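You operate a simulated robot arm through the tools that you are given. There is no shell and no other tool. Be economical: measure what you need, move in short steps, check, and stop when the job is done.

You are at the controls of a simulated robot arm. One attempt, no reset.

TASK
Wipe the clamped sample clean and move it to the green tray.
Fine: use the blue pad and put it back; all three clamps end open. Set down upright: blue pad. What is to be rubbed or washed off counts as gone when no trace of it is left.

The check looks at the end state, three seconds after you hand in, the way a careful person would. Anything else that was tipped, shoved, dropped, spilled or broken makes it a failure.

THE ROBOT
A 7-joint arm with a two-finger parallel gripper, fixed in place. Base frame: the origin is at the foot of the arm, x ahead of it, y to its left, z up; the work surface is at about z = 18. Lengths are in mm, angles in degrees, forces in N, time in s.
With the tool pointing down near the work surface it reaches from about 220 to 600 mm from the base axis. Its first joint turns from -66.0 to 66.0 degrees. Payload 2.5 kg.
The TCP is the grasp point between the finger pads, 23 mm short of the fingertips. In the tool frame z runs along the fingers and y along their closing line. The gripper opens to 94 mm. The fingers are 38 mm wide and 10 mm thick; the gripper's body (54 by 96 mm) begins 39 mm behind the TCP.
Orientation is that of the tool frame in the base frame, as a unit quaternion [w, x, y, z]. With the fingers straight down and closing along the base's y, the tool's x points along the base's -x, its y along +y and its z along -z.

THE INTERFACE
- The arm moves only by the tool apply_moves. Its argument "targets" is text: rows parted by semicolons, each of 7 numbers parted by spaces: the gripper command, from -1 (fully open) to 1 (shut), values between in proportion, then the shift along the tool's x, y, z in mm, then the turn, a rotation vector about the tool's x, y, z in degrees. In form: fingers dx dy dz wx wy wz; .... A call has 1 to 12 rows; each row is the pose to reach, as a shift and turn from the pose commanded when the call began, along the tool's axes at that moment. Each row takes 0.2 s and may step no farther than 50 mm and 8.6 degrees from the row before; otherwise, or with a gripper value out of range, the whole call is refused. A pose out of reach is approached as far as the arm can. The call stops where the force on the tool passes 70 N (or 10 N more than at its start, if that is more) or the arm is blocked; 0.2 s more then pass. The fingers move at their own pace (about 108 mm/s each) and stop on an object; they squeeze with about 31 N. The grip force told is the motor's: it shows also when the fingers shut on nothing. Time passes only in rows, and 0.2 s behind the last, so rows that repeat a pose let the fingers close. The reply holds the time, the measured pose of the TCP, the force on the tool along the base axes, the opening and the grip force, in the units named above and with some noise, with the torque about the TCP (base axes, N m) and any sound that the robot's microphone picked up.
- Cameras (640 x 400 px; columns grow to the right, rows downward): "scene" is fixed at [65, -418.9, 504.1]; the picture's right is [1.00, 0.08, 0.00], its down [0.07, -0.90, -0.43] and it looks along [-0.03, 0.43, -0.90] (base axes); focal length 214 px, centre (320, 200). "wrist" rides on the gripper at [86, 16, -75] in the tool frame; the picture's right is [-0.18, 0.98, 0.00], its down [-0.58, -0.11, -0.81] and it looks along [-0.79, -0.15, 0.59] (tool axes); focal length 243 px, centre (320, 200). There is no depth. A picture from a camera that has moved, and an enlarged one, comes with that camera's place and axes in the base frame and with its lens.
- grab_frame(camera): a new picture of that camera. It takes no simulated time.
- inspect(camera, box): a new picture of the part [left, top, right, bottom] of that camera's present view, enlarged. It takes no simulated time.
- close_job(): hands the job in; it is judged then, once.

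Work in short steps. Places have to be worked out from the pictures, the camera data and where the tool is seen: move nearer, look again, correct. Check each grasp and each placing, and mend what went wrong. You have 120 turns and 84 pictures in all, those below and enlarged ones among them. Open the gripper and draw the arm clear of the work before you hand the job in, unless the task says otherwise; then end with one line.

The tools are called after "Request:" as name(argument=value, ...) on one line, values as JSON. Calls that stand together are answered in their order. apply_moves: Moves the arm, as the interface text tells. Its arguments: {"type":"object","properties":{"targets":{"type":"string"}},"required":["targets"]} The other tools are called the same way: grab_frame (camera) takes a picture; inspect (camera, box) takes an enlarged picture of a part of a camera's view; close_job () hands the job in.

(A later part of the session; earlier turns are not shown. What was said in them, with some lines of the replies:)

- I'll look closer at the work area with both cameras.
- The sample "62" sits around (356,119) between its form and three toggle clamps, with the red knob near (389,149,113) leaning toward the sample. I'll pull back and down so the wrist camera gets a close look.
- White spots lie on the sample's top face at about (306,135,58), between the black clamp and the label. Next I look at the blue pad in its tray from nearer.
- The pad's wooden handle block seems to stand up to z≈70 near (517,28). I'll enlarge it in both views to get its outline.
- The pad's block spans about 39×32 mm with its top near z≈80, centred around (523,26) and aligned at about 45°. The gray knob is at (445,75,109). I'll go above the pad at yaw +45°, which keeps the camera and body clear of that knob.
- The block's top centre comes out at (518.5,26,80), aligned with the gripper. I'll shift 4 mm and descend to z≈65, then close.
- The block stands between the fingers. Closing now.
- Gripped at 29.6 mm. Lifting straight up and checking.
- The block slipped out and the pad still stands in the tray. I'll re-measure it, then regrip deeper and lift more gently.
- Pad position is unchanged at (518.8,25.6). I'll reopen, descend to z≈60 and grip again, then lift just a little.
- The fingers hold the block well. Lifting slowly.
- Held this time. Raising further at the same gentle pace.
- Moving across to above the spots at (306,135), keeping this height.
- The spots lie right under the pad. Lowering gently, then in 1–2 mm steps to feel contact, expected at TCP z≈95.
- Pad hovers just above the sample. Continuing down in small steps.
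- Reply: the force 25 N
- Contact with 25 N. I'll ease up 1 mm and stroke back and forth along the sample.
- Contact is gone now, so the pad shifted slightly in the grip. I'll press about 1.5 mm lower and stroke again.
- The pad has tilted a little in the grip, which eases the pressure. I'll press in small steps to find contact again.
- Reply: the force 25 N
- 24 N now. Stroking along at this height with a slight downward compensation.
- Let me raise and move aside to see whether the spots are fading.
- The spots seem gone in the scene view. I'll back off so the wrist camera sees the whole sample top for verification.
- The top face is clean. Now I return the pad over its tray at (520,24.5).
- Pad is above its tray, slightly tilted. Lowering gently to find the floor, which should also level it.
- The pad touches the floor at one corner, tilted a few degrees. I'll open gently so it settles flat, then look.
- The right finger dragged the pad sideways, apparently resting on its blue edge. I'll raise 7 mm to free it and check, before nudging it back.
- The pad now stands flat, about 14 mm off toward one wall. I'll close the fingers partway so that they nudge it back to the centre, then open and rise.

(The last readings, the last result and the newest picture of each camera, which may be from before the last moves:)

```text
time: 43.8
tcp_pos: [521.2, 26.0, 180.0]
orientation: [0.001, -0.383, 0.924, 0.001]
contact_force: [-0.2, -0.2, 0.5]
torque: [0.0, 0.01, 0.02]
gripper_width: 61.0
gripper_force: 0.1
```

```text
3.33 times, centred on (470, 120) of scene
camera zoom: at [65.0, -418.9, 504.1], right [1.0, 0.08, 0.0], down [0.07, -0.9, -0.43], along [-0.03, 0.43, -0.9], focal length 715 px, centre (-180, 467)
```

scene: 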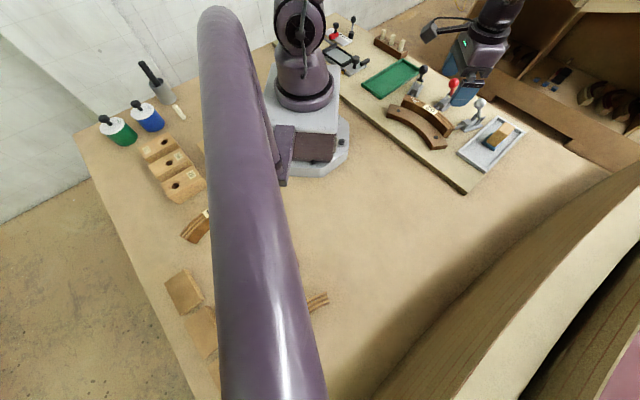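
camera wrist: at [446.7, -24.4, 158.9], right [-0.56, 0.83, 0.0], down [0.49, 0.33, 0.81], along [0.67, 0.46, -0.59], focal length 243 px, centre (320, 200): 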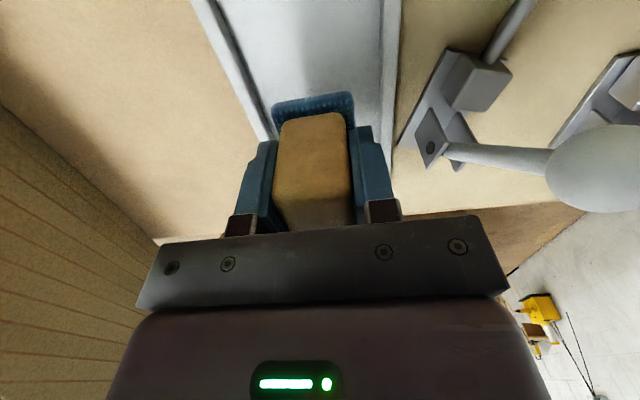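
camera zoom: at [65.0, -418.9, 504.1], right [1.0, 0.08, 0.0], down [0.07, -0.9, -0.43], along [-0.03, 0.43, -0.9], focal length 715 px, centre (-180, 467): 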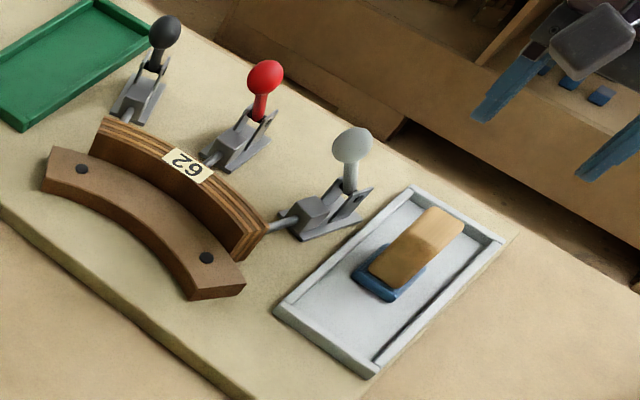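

The pad is back, upright in its tray. Next are the clamps. I'll close the fingers and turn them so their broad face points outward (≈37°), on the sample side of the gray knob and still high.

Request:
apply_moves(targets="1 4 8 0 0 0 8.1; 1 9 16 0 0 0 16.3; 1 13 24 0 0 0 24.5; 1 18 32 0 0 0 32.6; 1 22 40 0 0 0 40.8; 1 26 48 0 0 0 49; 1 31 56 0 0 0 57.1; 1 35 64 0 0 0 65.3; 1 40 72 0 0 0 73.5; 1 44 80 0 0 0 81.6; 1 49 88 0 0 0 89.8; 1 53 95.4 0 0 0 98")

Request:
grab_frame(camera="wrist")

Request:
inspect(camera="scene", box=[380, 30, 540, 170])

```text
time: 46.4
tcp_pos: [414.5, 55.0, 180.7]
orientation: [0.0, 0.448, 0.894, 0.001]
contact_force: [-0.1, 1.2, 0.3]
torque: [0.0, -0.01, 0.02]
gripper_width: 0.0
gripper_force: 30.7
```

```text
42 pictures are left
camera wrist: at [374.9, 134.3, 254.4], right [0.9, 0.44, 0.0], down [0.26, -0.53, 0.81], along [0.36, -0.72, -0.59], focal length 243 px, centre (320, 200)
```

wrist: 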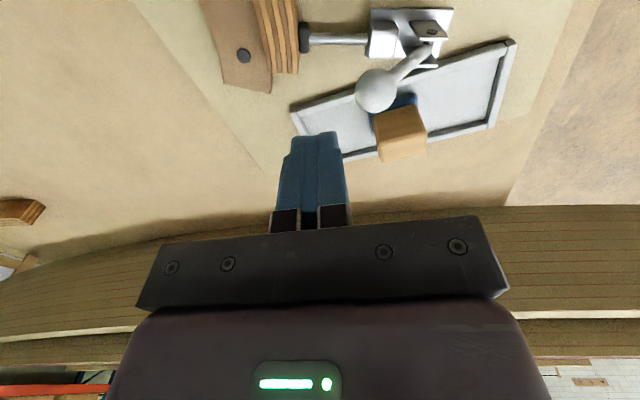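

```text
2.86 times, centred on (460, 100) of scene
camera zoom: at [65.0, -418.9, 504.1], right [1.0, 0.08, 0.0], down [0.07, -0.9, -0.43], along [-0.03, 0.43, -0.9], focal length 613 px, centre (-80, 486)
```

zoom: 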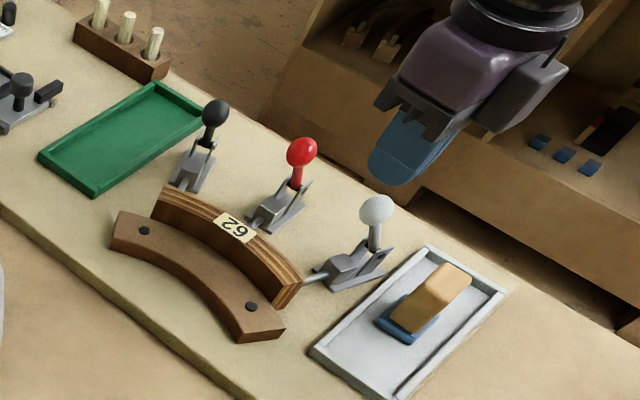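

The gray knob is confirmed at (445,75,109) with the fingers about 36 mm on its inner side. I'll descend to tip z≈88, then push outward.

Request:
apply_moves(targets="1 0 0 30 0 0 0; 1 0 0 60 0 0 0; 1 0 0 69 0 0 0; 1 0 8 69 0 0 0; 1 0 16 69 0 0 0; 1 0 24 69 0 0 0; 1 0 32 69 0 0 0; 1 0 40 69 0 0 0; 1 0 48 69 0 0 0; 1 0 56 69 0 0 0; 1 0 64 69 0 0 0")

Request:
inspect(camera="scene", box=[380, 30, 540, 170])

```text
time: 48.8
tcp_pos: [465.8, 93.2, 111.2]
orientation: [0.0, 0.446, 0.895, 0.0]
contact_force: [-1.0, 0.1, 0.1]
torque: [0.02, -0.02, 0.05]
gripper_width: 0.0
gripper_force: 30.1
```

```text
2.86 times, centred on (460, 100) of scene
camera zoom: at [65.0, -418.9, 504.1], right [1.0, 0.08, 0.0], down [0.07, -0.9, -0.43], along [-0.03, 0.43, -0.9], focal length 613 px, centre (-80, 486)
```

zoom: 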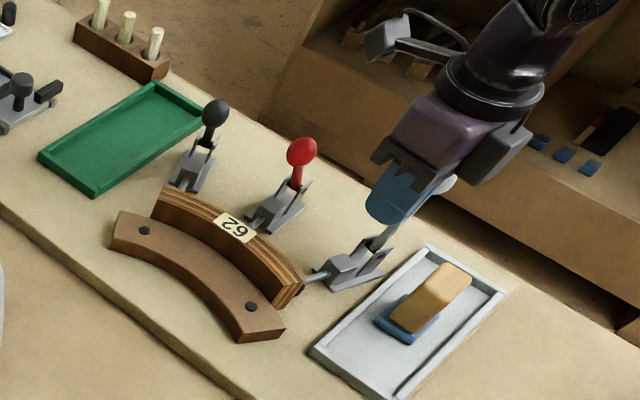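

The handle swings freely and is past vertical. Pushing 42 mm further.

Request:
apply_moves(targets="1 0 8 0 0 0 0; 1 0 16 0 0 0 0; 1 0 24 0 0 0 0; 1 0 32 0 0 0 0; 1 0 40 0 0 0 0; 1 0 46 0 0 0 0")

Request:
inspect(camera="scene", box=[380, 30, 540, 170])

Request:
grab_frame(camera="wrist")

```text
time: 50.3
tcp_pos: [497.0, 115.7, 112.5]
orientation: [-0.01, 0.449, 0.893, -0.012]
contact_force: [-19.0, -5.8, 19.7]
torque: [-0.26, 0.1, -0.21]
gripper_width: 0.3
gripper_force: 31.1
stopped in row 6: the force on the tool passed its limit at 71 N (the readings are from after the stop); the commanded pose is now the measured one
```

```text
2.86 times, centred on (460, 100) of scene
camera zoom: at [64.9, -418.9, 504.1], right [1.0, 0.08, 0.0], down [0.07, -0.9, -0.43], along [-0.03, 0.43, -0.9], focal length 613 px, centre (-80, 486)
```

zoom: 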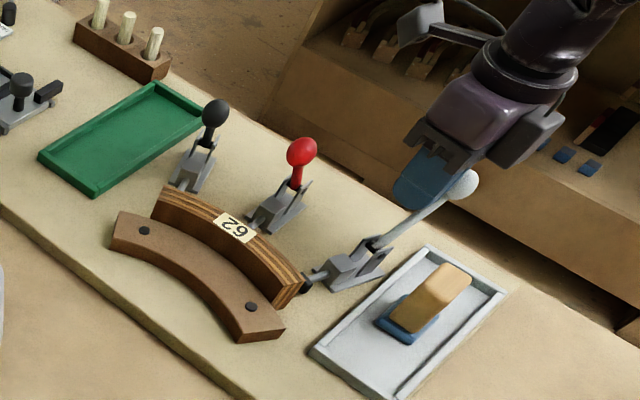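

```text
38 pictures are left
camera wrist: at [459.8, 195.8, 186.0], right [0.9, 0.44, -0.03], down [0.28, -0.52, 0.8], along [0.34, -0.73, -0.59], focal length 243 px, centre (320, 200)
```

wrist: 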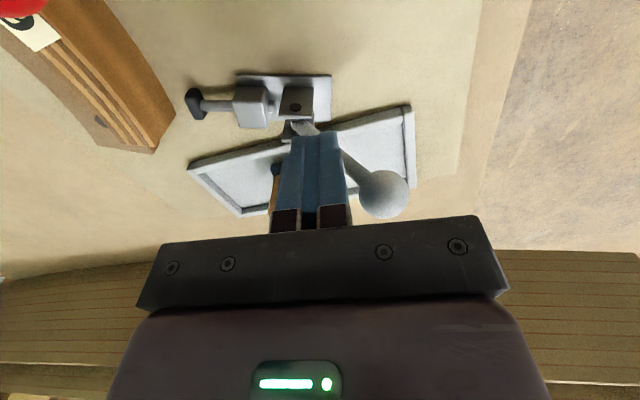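

The gray plunger is retracted and the handle hit its stop. I'll back off and rise, then go on to the red one.

Request:
apply_moves(targets="1 0 -8 0 0 0 0; 1 0 -16 0 0 0 0; 1 0 -20 -30 0 0 0; 1 0 -20 -60 0 0 0; 1 0 -20 -72 0 0 0")

Request:
inspect(camera="scene", box=[380, 30, 540, 170])

```text
time: 51.5
tcp_pos: [483.4, 104.9, 182.5]
orientation: [-0.008, 0.448, 0.894, -0.011]
contact_force: [-0.4, -0.3, -0.4]
torque: [0.01, 0.0, -0.01]
gripper_width: 0.1
gripper_force: 31.5
```

```text
2.86 times, centred on (460, 100) of scene
camera zoom: at [65.0, -418.9, 504.1], right [1.0, 0.08, 0.0], down [0.07, -0.9, -0.43], along [-0.03, 0.43, -0.9], focal length 613 px, centre (-80, 486)
```

zoom: 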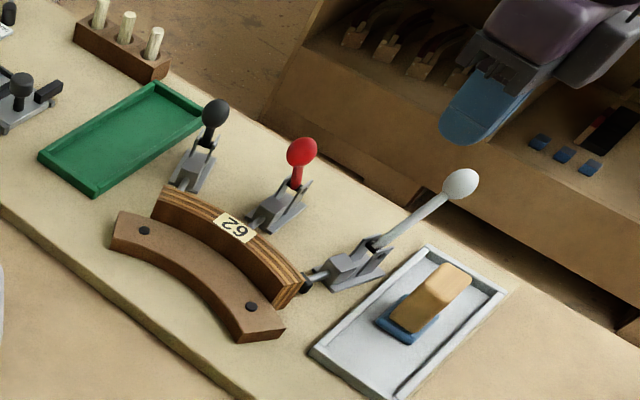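

Gray stays open. Moving to the inner side of the red knob (389,149,113), trimming the small tilt.

Request:
apply_moves(targets="1 22 -21 0 -0.4 0 -1.5; 1 44 -42 0 -0.8 -0.1 -3; 1 66 -64 0 -1.2 -0.2 -4.5; 1 88.6 -84.8 0 -1.54 -0.25 -6; 1 88.6 -84.8 0 -1.54 -0.25 -6")

Request:
grab_frame(camera="wrist")

```text
time: 52.7
tcp_pos: [362.3, 125.3, 185.8]
orientation: [-0.002, 0.401, 0.916, 0.002]
contact_force: [0.3, 0.2, 0.2]
torque: [0.04, -0.01, 0.0]
gripper_width: 0.1
gripper_force: 31.4
```

```text
36 pictures are left
camera wrist: at [314.7, 199.9, 260.1], right [0.85, 0.53, 0.0], down [0.32, -0.5, 0.8], along [0.43, -0.68, -0.6], focal length 243 px, centre (320, 200)
```

wrist: 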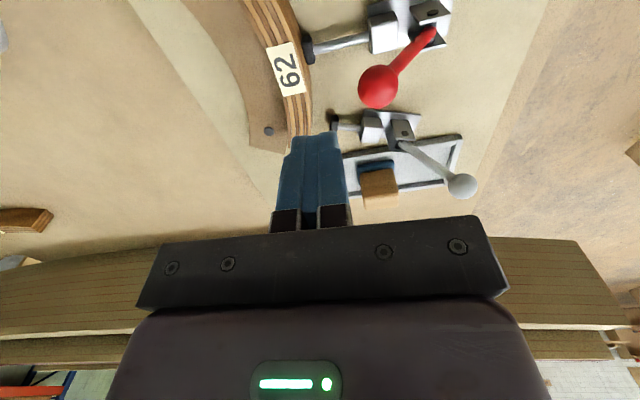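

Same geometry as before. Descend to z≈111 and push outward.

Request:
apply_moves(targets="1 0 0 30 0 0 0; 1 0 0 60 0 0 0; 1 0 0 75 0 0 0; 1 0 10 75 0 0 0; 1 0 20 75 0 0 0; 1 0 30 75 0 0 0; 1 0 40 75 0 0 0; 1 0 50 75 0 0 0; 1 0 60 75 0 0 0; 1 0 70 75 0 0 0; 1 0 80 75 0 0 0; 1 0 88 75 0 0 0")

Request:
apply_moves(targets="1 0 6 0 0 0 0; 1 0 12 0 0 0 0; 1 0 16 0 0 0 0; 1 0 19 0 0 0 0; 1 0 21 0 0 0 0")

Request:
inspect(camera="scene", box=[380, 30, 540, 170])

```text
time: 55.3
tcp_pos: [427.1, 185.5, 111.1]
orientation: [-0.002, 0.401, 0.916, 0.002]
contact_force: [0.3, 0.0, -0.1]
torque: [-0.04, -0.04, 0.03]
gripper_width: 0.0
gripper_force: 31.3
```

```text
time: 56.5
tcp_pos: [439.4, 196.4, 111.6]
orientation: [-0.008, 0.402, 0.915, -0.005]
contact_force: [-33.4, -25.7, 25.3]
torque: [-0.39, 0.68, 0.12]
gripper_width: 0.1
gripper_force: 31.5
```

```text
2.86 times, centred on (460, 100) of scene
camera zoom: at [64.8, -418.9, 504.1], right [1.0, 0.08, 0.0], down [0.07, -0.9, -0.43], along [-0.03, 0.43, -0.9], focal length 613 px, centre (-80, 486)
```

zoom: 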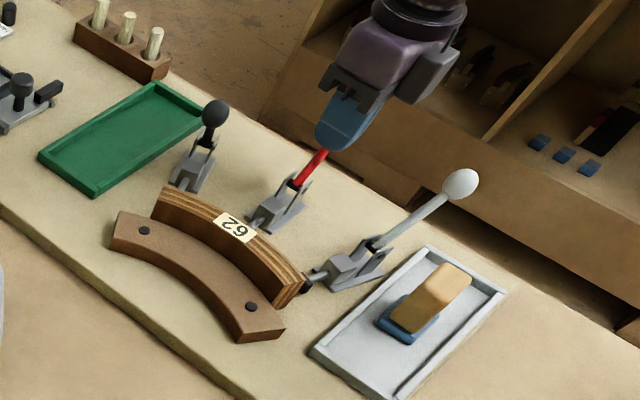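

Red is at its open stop (≈50 N). Back off and rise.

Request:
apply_moves(targets="1 0 -8 0 0 0 0; 1 0 -20 0 0 0 0; 1 0 -24 -35 0 0 0; 1 0 -24 -74 0 0 0; 1 0 -24 -74 0 0 0")

```text
time: 57.7
tcp_pos: [424.4, 183.4, 184.9]
orientation: [-0.002, 0.401, 0.916, 0.002]
contact_force: [0.1, 0.4, 0.1]
torque: [0.01, 0.0, -0.02]
gripper_width: 0.0
gripper_force: 31.2
```

Request:
apply_moves(targets="1 17 -24 0 0 0 -7.25; 1 35 -48 0 0 0 -14.5; 1 53 -72 0 0 0 -21.75; 1 70.4 -95.5 0 0 0 -29; 1 70.4 -95.5 0 0 0 -29")

Request:
grab_frame(camera="wrist")

```text
time: 58.9
tcp_pos: [306.7, 170.8, 185.9]
orientation: [-0.002, 0.158, 0.987, 0.003]
contact_force: [0.3, 0.5, 0.1]
torque: [0.01, 0.01, -0.02]
gripper_width: 0.0
gripper_force: 31.5
```

```text
34 pictures are left
camera wrist: at [229.3, 212.6, 260.4], right [0.48, 0.88, 0.0], down [0.52, -0.29, 0.8], along [0.71, -0.39, -0.59], focal length 243 px, centre (320, 200)
```

wrist: 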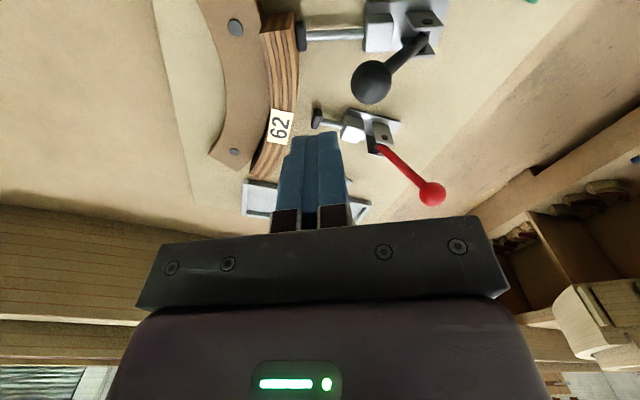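

Black knob confirmed at (317,203). Same push for it.

Request:
apply_moves(targets="1 0 0 30 0 0 0; 1 0 0 60 0 0 0; 1 0 0 75 0 0 0; 1 0 10 75 0 0 0; 1 0 20 75 0 0 0; 1 0 30 75 0 0 0; 1 0 40 75 0 0 0; 1 0 50 75 0 0 0; 1 0 60 75 0 0 0; 1 0 70 75 0 0 0; 1 0 80 75 0 0 0; 1 0 88 75 0 0 0")

Request:
apply_moves(targets="1 0 6 0 0 0 0; 1 0 11 0 0 0 0; 1 0 14 0 0 0 0; 1 0 17 0 0 0 0; 1 0 19 0 0 0 0; 1 0 20.5 0 0 0 0")

Request:
inspect(camera="scene", box=[360, 30, 520, 170])

```text
time: 61.5
tcp_pos: [333.9, 254.2, 110.6]
orientation: [-0.002, 0.16, 0.987, 0.002]
contact_force: [0.6, -0.1, 0.2]
torque: [0.01, 0.0, 0.01]
gripper_width: 0.3
gripper_force: 31.2
```

```text
time: 62.9
tcp_pos: [339.2, 265.6, 109.8]
orientation: [-0.007, 0.163, 0.987, -0.009]
contact_force: [-22.1, -52.0, 36.8]
torque: [-0.96, 0.12, -0.42]
gripper_width: 0.0
gripper_force: 30.8
```

```text
2.86 times, centred on (440, 100) of scene
camera zoom: at [64.8, -419.0, 504.1], right [1.0, 0.08, 0.0], down [0.07, -0.9, -0.43], along [-0.03, 0.43, -0.9], focal length 613 px, centre (-23, 486)
```

zoom: 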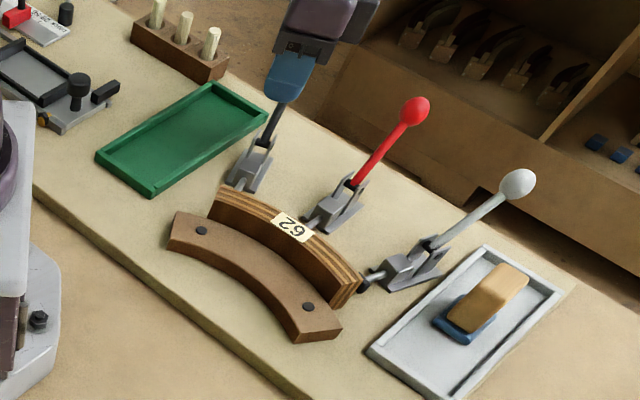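

Black is at its open stop as well. Back off, rise and take a view of the sample.

Request:
apply_moves(targets="1 0 -8 0 0 0 0; 1 0 -20 0 0 0 0; 1 0 -24 -35 0 0 0; 1 0 -24 -74 0 0 0; 1 0 -60 -84 0 0 0; 1 20 -95 -90 0 0 0; 1 40 -120 -90 0 0 0; 1 60 -140 -90 0 0 0")

Request:
grab_frame(camera="wrist")

Request:
inspect(camera="scene", box=[360, 50, 480, 150])

```text
time: 64.7
tcp_pos: [239.5, 159.3, 201.1]
orientation: [-0.001, 0.159, 0.987, 0.001]
contact_force: [0.1, -0.3, -0.1]
torque: [0.02, 0.01, -0.02]
gripper_width: 0.0
gripper_force: 31.1
```

```text
32 pictures are left
camera wrist: at [162.2, 201.9, 276.0], right [0.48, 0.88, 0.0], down [0.52, -0.29, 0.8], along [0.7, -0.39, -0.59], focal length 243 px, centre (320, 200)
```

wrist: 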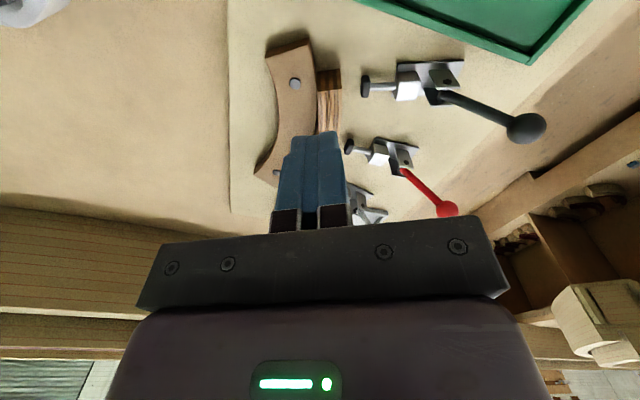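

```text
4.00 times, centred on (420, 100) of scene
camera zoom: at [65.0, -418.9, 504.1], right [1.0, 0.08, 0.0], down [0.07, -0.9, -0.43], along [-0.03, 0.43, -0.9], focal length 858 px, centre (-80, 600)
```

zoom: 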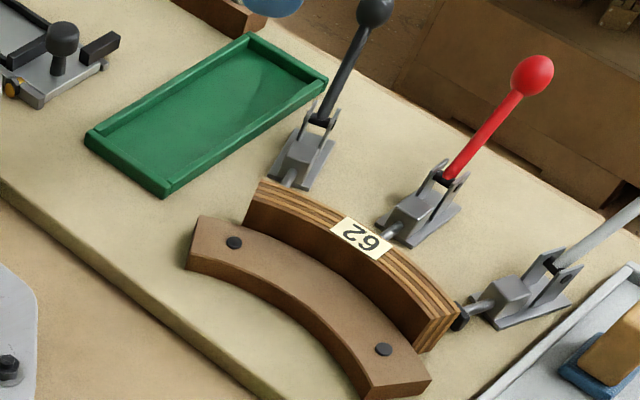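

All three plungers are retracted and the handles are back. The sample's arc centre is at the label (349,110), facing ≈43°. I'll grip about 20 mm toward the gray side at (362,94.5), closing along ≈36°, to stay clear of the red plunger. Hovering first.

Request:
apply_moves(targets="-0.1 -27 -5 10 0 0 7.2; -0.15 -54 -9 20 0 0 14.4; -0.15 -82 -14 30 0 0 21.6; -0.15 -109 -18 40 0 0 28.8; -0.15 -136.4 -23 51 0 0 36; -0.15 -136.4 -23 51 0 0 36")

Request:
inspect(camera="wrist", box=[220, 0, 440, 220])

Request:
inspect(camera="scene", box=[380, 40, 500, 150])

```text
time: 66.1
tcp_pos: [363.5, 94.6, 149.9]
orientation: [-0.001, 0.457, 0.889, 0.001]
contact_force: [-0.9, 0.2, -0.1]
torque: [0.0, 0.01, -0.01]
gripper_width: 53.9
gripper_force: 0.0
```

```text
1.82 times, centred on (330, 110) of wrist
camera zoom: at [325.4, 174.5, 223.5], right [0.91, 0.42, 0.0], down [0.25, -0.54, 0.8], along [0.34, -0.73, -0.6], focal length 441 px, centre (302, 364)
```

zoom: 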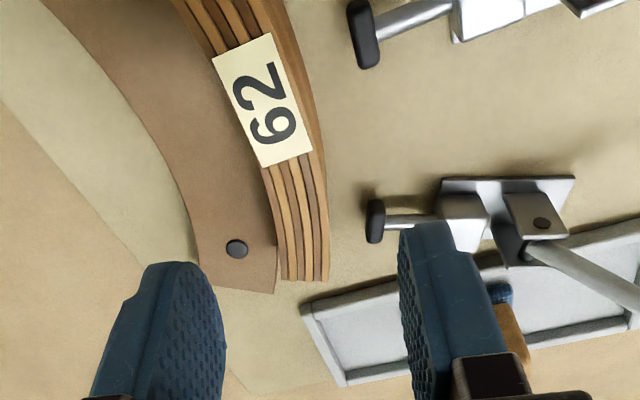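

```text
3.64 times, centred on (440, 95) of scene
camera zoom: at [65.0, -418.9, 504.1], right [1.0, 0.08, 0.0], down [0.07, -0.9, -0.43], along [-0.03, 0.43, -0.9], focal length 780 px, centre (-116, 582)
```

zoom: 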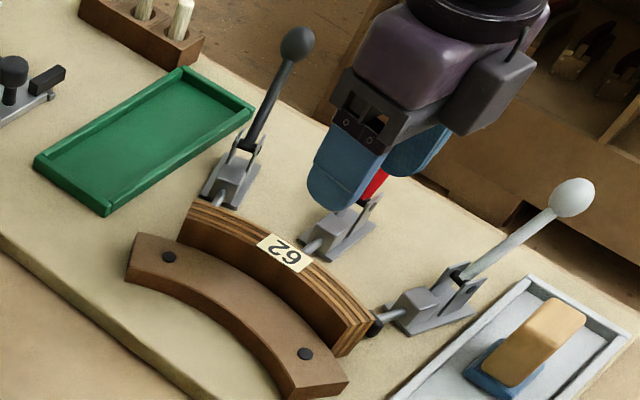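

In the wrist view the sample is about 5 mm to the left of the fingers' midline, and its tangent is ≈9° off. Correcting both, then descending partway to z≈95 to check.

Request:
apply_moves(targets="-0.15 2 -2.5 5 0 0 -4.5; -0.15 3.8 -4.6 15 0 0 -9; -0.15 3.8 -4.6 35 0 0 -9; -0.15 3.8 -4.6 55 0 0 -9; -0.15 3.8 -4.6 55 0 0 -9")

Request:
inspect(camera="wrist", box=[200, 0, 440, 220])

```text
time: 67.3
tcp_pos: [355.9, 95.1, 94.1]
orientation: [-0.001, 0.385, 0.923, 0.001]
contact_force: [-0.8, 0.0, -0.6]
torque: [0.04, 0.02, 0.0]
gripper_width: 54.2
gripper_force: 0.1
```

```text
1.82 times, centred on (320, 110) of wrist
camera zoom: at [307.1, 168.1, 168.4], right [0.83, 0.56, 0.0], down [0.33, -0.49, 0.8], along [0.45, -0.67, -0.6], focal length 441 px, centre (320, 364)
```

zoom: 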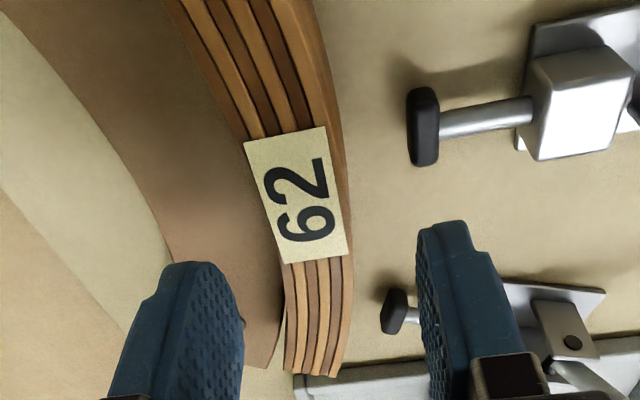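

Well aligned. Small −2.5 mm correction, then down to z≈66 and close.

Request:
apply_moves(targets="-0.15 0 -2.5 8 0 0 0; -0.15 0 -2.5 18 0 0 0; -0.15 0 -2.5 25 0 0 0; -0.15 0 -2.5 28.5 0 0 0; -0.15 0 -2.5 28.5 0 0 0")

Request:
inspect(camera="wrist", box=[200, 0, 440, 220])

Request:
inspect(camera="scene", box=[380, 60, 480, 150])

```text
time: 68.5
tcp_pos: [354.2, 93.2, 65.9]
orientation: [-0.002, 0.385, 0.923, 0.002]
contact_force: [-0.7, 0.3, 0.3]
torque: [0.01, 0.01, -0.01]
gripper_width: 54.4
gripper_force: 0.0
```

```text
1.82 times, centred on (320, 110) of wrist
camera zoom: at [305.1, 166.7, 139.8], right [0.83, 0.56, 0.0], down [0.33, -0.49, 0.8], along [0.45, -0.67, -0.6], focal length 441 px, centre (320, 364)
```

zoom: 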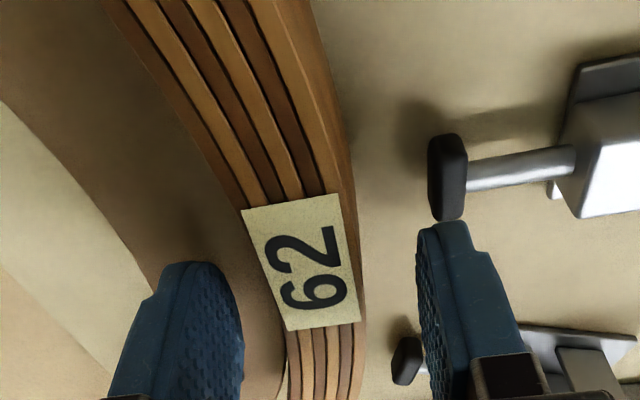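

```text
4.44 times, centred on (430, 105) of scene
camera zoom: at [65.0, -418.9, 504.1], right [1.0, 0.08, 0.0], down [0.07, -0.9, -0.43], along [-0.03, 0.43, -0.9], focal length 953 px, centre (-169, 622)
```

zoom: 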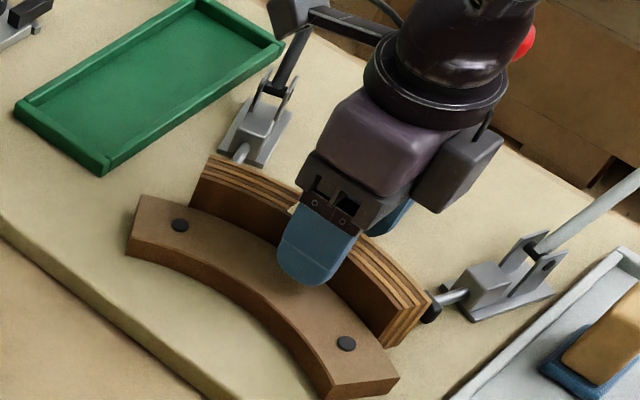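

Centred, with the fingertips above the form. Closing.

Request:
apply_moves(targets="0.1 0 0 0 0 0 0; 1 0 0 0 0 0 0; 1 0 0 0 0 0 0; 1 0 0 0 0 0 0; 1 0 0 0 0 0 0")

```text
time: 69.7
tcp_pos: [356.0, 94.2, 64.8]
orientation: [-0.001, 0.386, 0.923, 0.001]
contact_force: [3.7, 10.4, 0.6]
torque: [0.33, -0.07, -0.93]
gripper_width: 25.6
gripper_force: 30.8
```

Holding at 25.6 mm with a slight side load. Lifting slowly.

Request:
apply_moves(targets="1 0 0 -1 0 0 0; 1 0 0 -3 0 0 0; 1 0 0 -6 0 0 0; 1 0 0 -10 0 0 0; 1 0 0 -15 0 0 0; 1 0 0 -21 0 0 0; 1 0 0 -27 0 0 0")

Request:
inspect(camera="scene", box=[380, 50, 480, 150])

Request:
inspect(camera="wrist", box=[200, 0, 440, 220])

```text
time: 71.3
tcp_pos: [354.2, 92.6, 92.5]
orientation: [-0.003, 0.385, 0.923, 0.0]
contact_force: [-0.5, 0.2, -1.4]
torque: [0.0, -0.06, -0.03]
gripper_width: 24.7
gripper_force: 31.3
```

```text
4.00 times, centred on (430, 100) of scene
camera zoom: at [65.0, -418.9, 504.1], right [1.0, 0.08, 0.0], down [0.07, -0.9, -0.43], along [-0.03, 0.43, -0.9], focal length 858 px, centre (-120, 600)
```

zoom: 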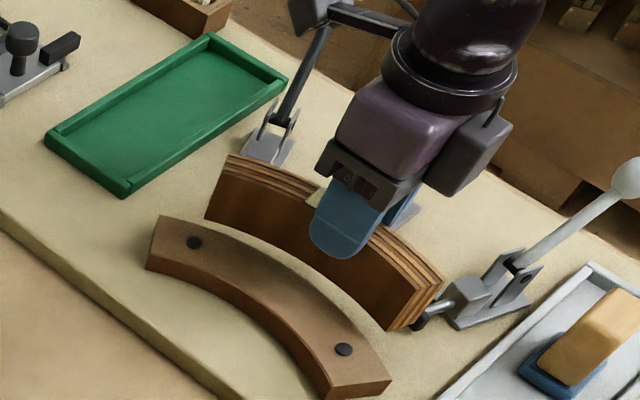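

```text
1.82 times, centred on (320, 110) of wrist
camera zoom: at [304.1, 166.1, 166.4], right [0.83, 0.56, 0.0], down [0.34, -0.49, 0.8], along [0.45, -0.67, -0.6], focal length 441 px, centre (320, 364)
```

zoom: 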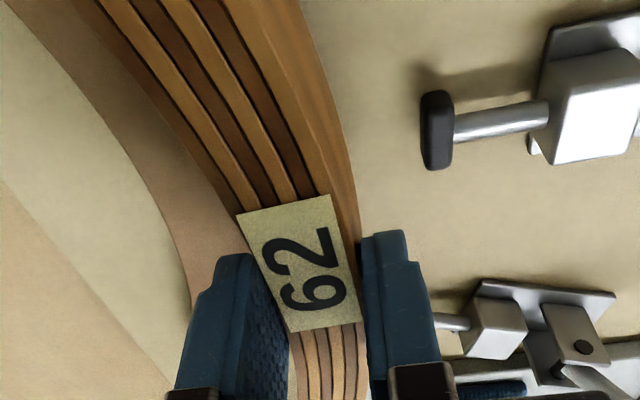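

The sample hangs securely. Its centre, the label, is 20 mm along tool x from the TCP. I'll raise it above the handle knobs first.

Request:
apply_moves(targets="1 0 0 -3 0 0 0; 1 0 0 -8 0 0 0; 1 0 0 -16 0 0 0; 1 0 0 -25 0 0 0; 1 0 0 -35 0 0 0; 1 0 0 -45 0 0 0; 1 0 0 -55 0 0 0; 1 0 0 -65 0 0 0; 1 0 0 -75 0 0 0; 1 0 0 -84 0 0 0; 1 0 0 -90 0 0 0; 1 0 0 -93 0 0 0")

```text
time: 73.9
tcp_pos: [354.1, 93.4, 184.5]
orientation: [-0.002, 0.385, 0.923, 0.002]
contact_force: [0.2, 0.0, -1.0]
torque: [-0.02, -0.01, -0.01]
gripper_width: 24.6
gripper_force: 31.2
```

Moving halfway toward the tray while turning the sample by about 44°, with gentle ramps.

Request:
apply_moves(targets="1 2 1 0 0 0 -0.9; 1 7.7 3 0 0 0 -3.1; 1 16.4 6.3 0 0 0 -6.6; 1 27.4 10.6 0 0 0 -10.9; 1 39.4 15.2 0 0 0 -15.8; 1 52.6 20.3 0 0 0 -21; 1 65.7 25.4 0 0 0 -26.3; 1 78.8 30.5 0 0 0 -31.5; 1 90.9 35.1 0 0 0 -36.3; 1 100.7 38.9 0 0 0 -40.3; 1 107.3 41.5 0 0 0 -42.9; 1 109.5 42.3 0 0 0 -43.75")

```text
time: 76.5
tcp_pos: [308.0, 201.9, 185.8]
orientation: [-0.001, 0.013, 1.0, 0.001]
contact_force: [-0.5, 0.7, -2.1]
torque: [0.01, -0.01, -0.01]
gripper_width: 24.7
gripper_force: 30.7
```

Request:
apply_moves(targets="1 1 2 0 0 0 -0.9; 1 3.5 7.3 0 0 0 -3.1; 1 7.5 15.7 0 0 0 -6.6; 1 12.6 26.2 0 0 0 -10.9; 1 18.1 37.7 0 0 0 -15.8; 1 24.1 50.3 0 0 0 -21; 1 30.2 62.9 0 0 0 -26.3; 1 36.2 75.5 0 0 0 -31.5; 1 41.7 87 0 0 0 -36.3; 1 46.3 96.4 0 0 0 -40.3; 1 49.3 102.7 0 0 0 -42.9; 1 50.3 104.8 0 0 0 -43.75")

Request:
grab_frame(camera="wrist")

Request:
inspect(camera="scene", box=[320, 0, 480, 130])

```text
time: 79.1
tcp_pos: [260.8, 307.3, 185.7]
orientation: [0.0, -0.36, 0.933, 0.002]
contact_force: [-0.7, -0.2, -0.7]
torque: [0.02, -0.02, -0.04]
gripper_width: 25.1
gripper_force: 31.1
```

```text
23 pictures are left
camera wrist: at [184.7, 260.8, 260.3], right [-0.52, 0.85, 0.0], down [0.51, 0.31, 0.81], along [0.69, 0.43, -0.59], focal length 243 px, centre (320, 200)
```

wrist: 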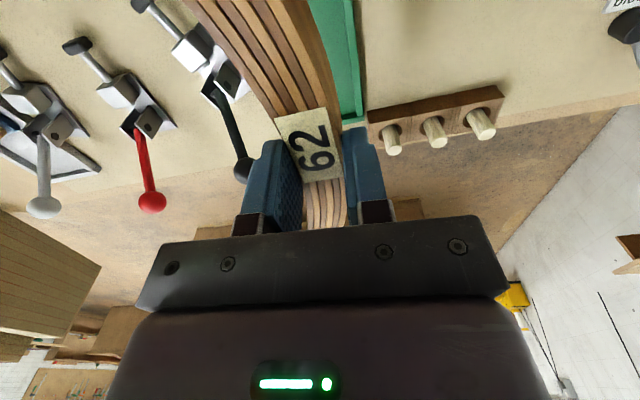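

```text
3.08 times, centred on (400, 65) of scene
camera zoom: at [65.0, -418.9, 504.1], right [1.0, 0.08, 0.0], down [0.07, -0.9, -0.43], along [-0.03, 0.43, -0.9], focal length 660 px, centre (74, 615)
```

zoom: 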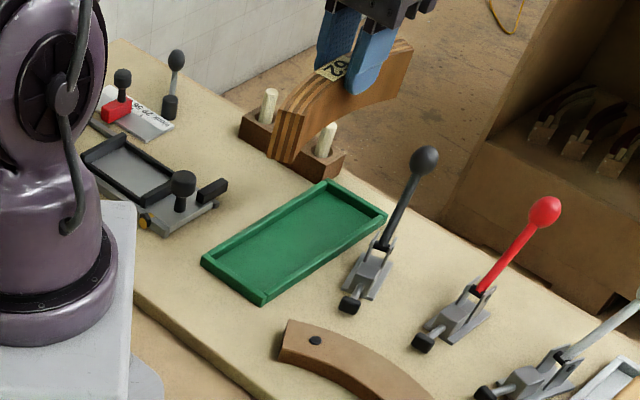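

The tray's far corner gives its centre at about (254,284.5), axis 45°. Bringing the sample's bounding centre there needs a 3° turn and a shift of a few mm. Applying this and lowering to z≈105.

Request:
apply_moves(targets="1 1 0 2 0 0 -0.8; 1 2.9 -1 7 0 0 -2; 1 2.9 -1 15 0 0 -3; 1 2.9 -1 25 0 0 -3; 1 2.9 -1 35 0 0 -3; 1 2.9 -1 45 0 0 -3; 1 2.9 -1 55 0 0 -3; 1 2.9 -1 64 0 0 -3; 1 2.9 -1 71 0 0 -3; 1 2.9 -1 76 0 0 -3; 1 2.9 -1 79 0 0 -3; 1 2.9 -1 80 0 0 -3")

Request:
grab_frame(camera="wrist")

Request:
inspect(camera="scene", box=[340, 20, 460, 130])

```text
time: 81.7
tcp_pos: [258.3, 304.7, 107.7]
orientation: [-0.001, -0.384, 0.923, 0.002]
contact_force: [-0.5, -0.7, -0.9]
torque: [-0.01, -0.01, 0.01]
gripper_width: 24.8
gripper_force: 31.4
```

```text
21 pictures are left
camera wrist: at [186.2, 254.3, 180.4], right [-0.57, 0.82, 0.0], down [0.49, 0.33, 0.81], along [0.66, 0.46, -0.59], focal length 243 px, centre (320, 200)
```

wrist: 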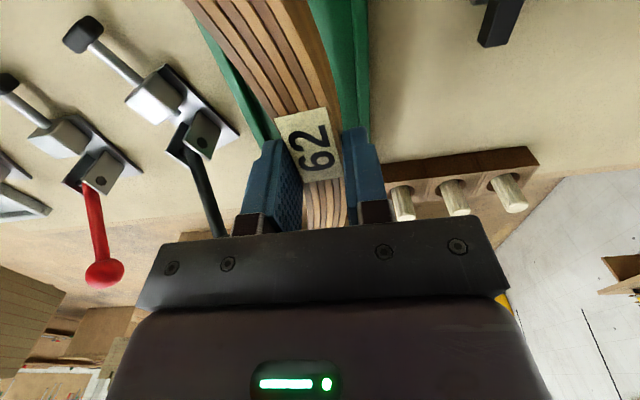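

```text
3.64 times, centred on (400, 75) of scene
camera zoom: at [65.0, -418.9, 504.1], right [1.0, 0.08, 0.0], down [0.07, -0.9, -0.43], along [-0.03, 0.43, -0.9], focal length 780 px, centre (29, 654)
```

zoom: 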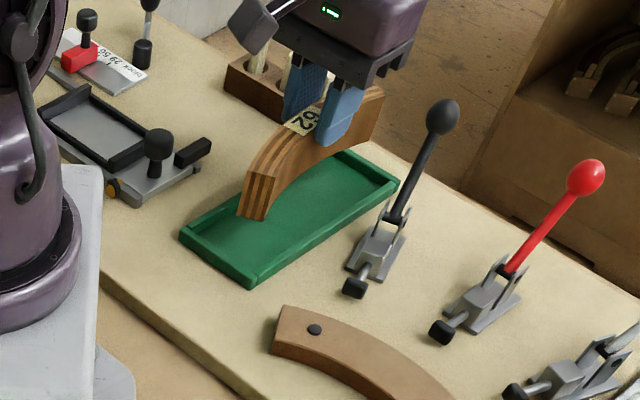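

The near end sits about 30 mm inside the tray's near wall and the side margins are even. Lowering toward the floor.

Request:
apply_moves(targets="1 0 0 2 0 0 0; 1 0 0 7 0 0 0; 1 0 0 14 0 0 0; 1 0 0 21 0 0 0; 1 0 0 27 0 0 0; 1 0 0 31 0 0 0; 1 0 0 34 0 0 0")

Request:
inspect(camera="scene", box=[340, 20, 460, 130])

```text
time: 83.3
tcp_pos: [258.1, 303.9, 72.7]
orientation: [0.001, -0.384, 0.923, 0.002]
contact_force: [0.2, -0.1, -1.0]
torque: [-0.01, 0.01, 0.03]
gripper_width: 25.1
gripper_force: 30.8
```

```text
3.64 times, centred on (400, 75) of scene
camera zoom: at [65.0, -418.9, 504.1], right [1.0, 0.08, 0.0], down [0.07, -0.9, -0.43], along [-0.03, 0.43, -0.9], focal length 780 px, centre (29, 654)
```

zoom: 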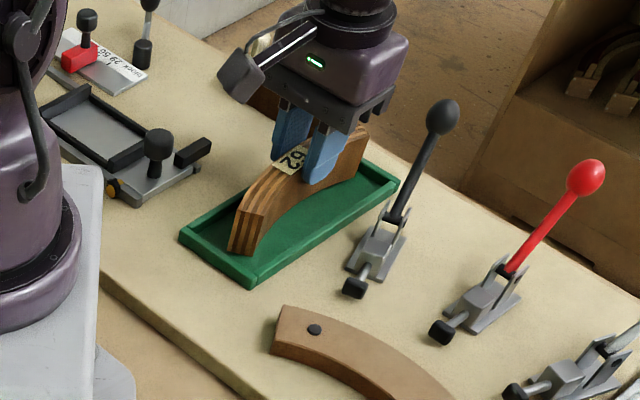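

Nearly down and well inside the tray. Small steps to contact.

Request:
apply_moves(targets="1 0 0 1 0 0 0; 1 0 0 2 0 0 0; 1 0 0 3 0 0 0")

Request:
apply_moves(targets="1 0 0 0.8 0 0 0; 1 0 0 1.5 0 0 0; 1 0 0 1.5 0 0 0")

```text
time: 84.1
tcp_pos: [260.2, 303.3, 69.1]
orientation: [0.0, -0.384, 0.923, 0.003]
contact_force: [-0.1, 0.1, 3.3]
torque: [-0.23, 0.15, 0.01]
gripper_width: 24.9
gripper_force: 31.0
```

```text
time: 84.9
tcp_pos: [258.7, 305.2, 67.7]
orientation: [-0.001, -0.384, 0.923, 0.003]
contact_force: [-2.8, -2.6, 15.5]
torque: [-0.41, 0.41, -0.1]
gripper_width: 24.7
gripper_force: 30.8
```

On the floor with 15 N. Releasing slowly and rising.

Request:
apply_moves(targets="1 0 0 -1 0 0 0; 0.4 0 0 -1 0 0 0; 0.2 0 0 -1 0 0 0; 0 0 0 -1 0 0 0; 0 0 0 -1 0 0 0; 0 0 0 -12 0 0 0; 0 0 0 -35 0 0 0; 0 0 0 -75 0 0 0; 0 0 0 -115 0 0 0; 0 0 0 -150 0 0 0")

Request:
inspect(camera="scene", box=[340, 20, 460, 130])

Request:
grab_frame(camera="wrist")

```text
time: 87.1
tcp_pos: [258.8, 302.5, 218.5]
orientation: [-0.001, -0.385, 0.923, 0.002]
contact_force: [-0.3, -0.3, 0.0]
torque: [0.01, 0.03, 0.02]
gripper_width: 47.1
gripper_force: 0.0
```

```text
3.64 times, centred on (400, 75) of scene
camera zoom: at [65.0, -418.9, 504.1], right [1.0, 0.08, 0.0], down [0.07, -0.9, -0.43], along [-0.03, 0.43, -0.9], focal length 780 px, centre (29, 654)
```

zoom: 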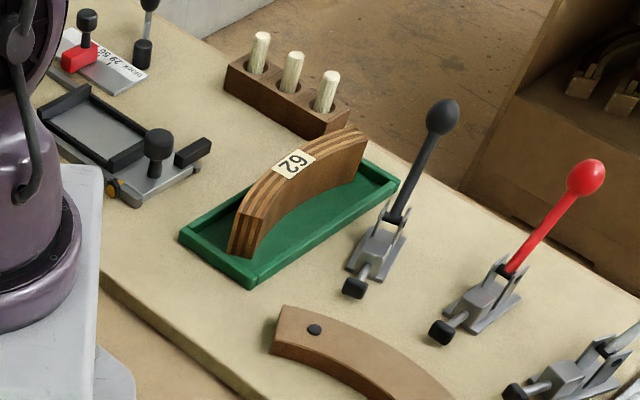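

```text
17 pictures are left
camera wrist: at [185.7, 252.9, 293.3], right [-0.57, 0.82, 0.0], down [0.49, 0.33, 0.81], along [0.66, 0.46, -0.59], focal length 243 px, centre (320, 200)
```

wrist: 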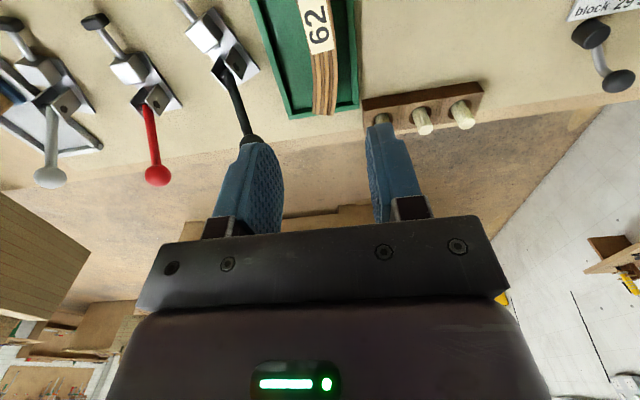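

The sample stands in the tray. I'll check the far end against the wall, and the clean top.

Request:
inspect(camera="wrist", box=[240, 0, 400, 130])

Request:
inspect(camera="scene", box=[370, 45, 430, 105])

```text
3.08 times, centred on (320, 65) of wrist
camera zoom: at [185.7, 252.9, 293.3], right [-0.57, 0.82, 0.0], down [0.49, 0.33, 0.81], along [0.66, 0.46, -0.59], focal length 746 px, centre (320, 615)
```

zoom: 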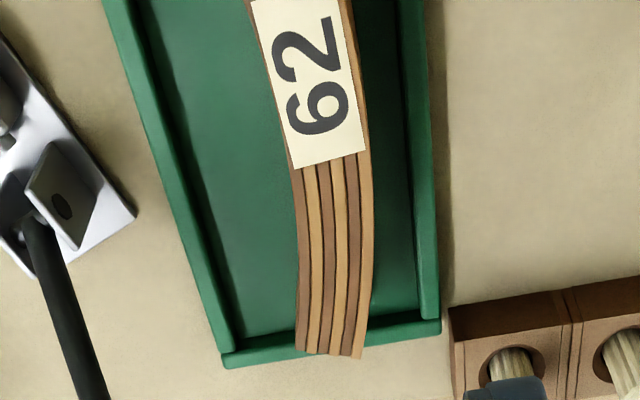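

```text
6.67 times, centred on (400, 75) of scene
camera zoom: at [65.0, -418.9, 504.1], right [1.0, 0.08, 0.0], down [0.07, -0.9, -0.43], along [-0.03, 0.43, -0.9], focal length 1430 px, centre (-213, 1033)
```

zoom: 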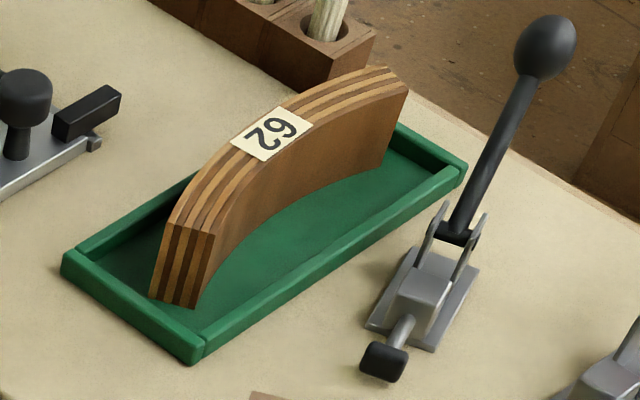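

The sample is flat inside the tray with margin on all sides and clean. I'll open fully, draw up, and take one last overall look.

Request:
apply_moves(targets="-1 10 0 -25 0 0 0; -1 25 0 -55 0 0 0; -1 40 0 -80 0 0 0; -1 40 0 -80 0 0 0")

Request:
inspect(camera="scene", box=[320, 10, 540, 200])

```text
time: 88.1
tcp_pos: [229.2, 273.9, 299.9]
orientation: [0.001, -0.384, 0.923, 0.002]
contact_force: [0.4, -0.1, 0.3]
torque: [0.0, 0.04, -0.02]
gripper_width: 94.1
gripper_force: 0.0
```

```text
2.11 times, centred on (430, 105) of scene
camera zoom: at [65.0, -418.9, 504.1], right [1.0, 0.08, 0.0], down [0.07, -0.9, -0.43], along [-0.03, 0.43, -0.9], focal length 452 px, centre (88, 400)
```

zoom: 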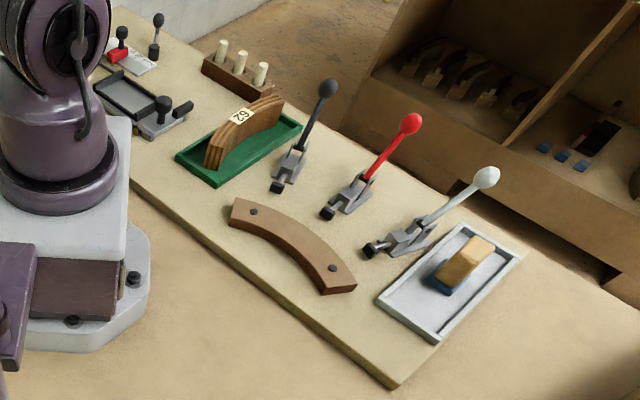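

The sample stands in the green tray, all three clamps are open, the pad is upright in its tray and nothing else has moved. Handing in.

Request:
close_job()

```text
The job is handed in.
```

I wiped sample 62 with the blue pad until no spots showed in the camera views, set it in the green tray, put the pad back upright in its tray, and left all three clamps open.
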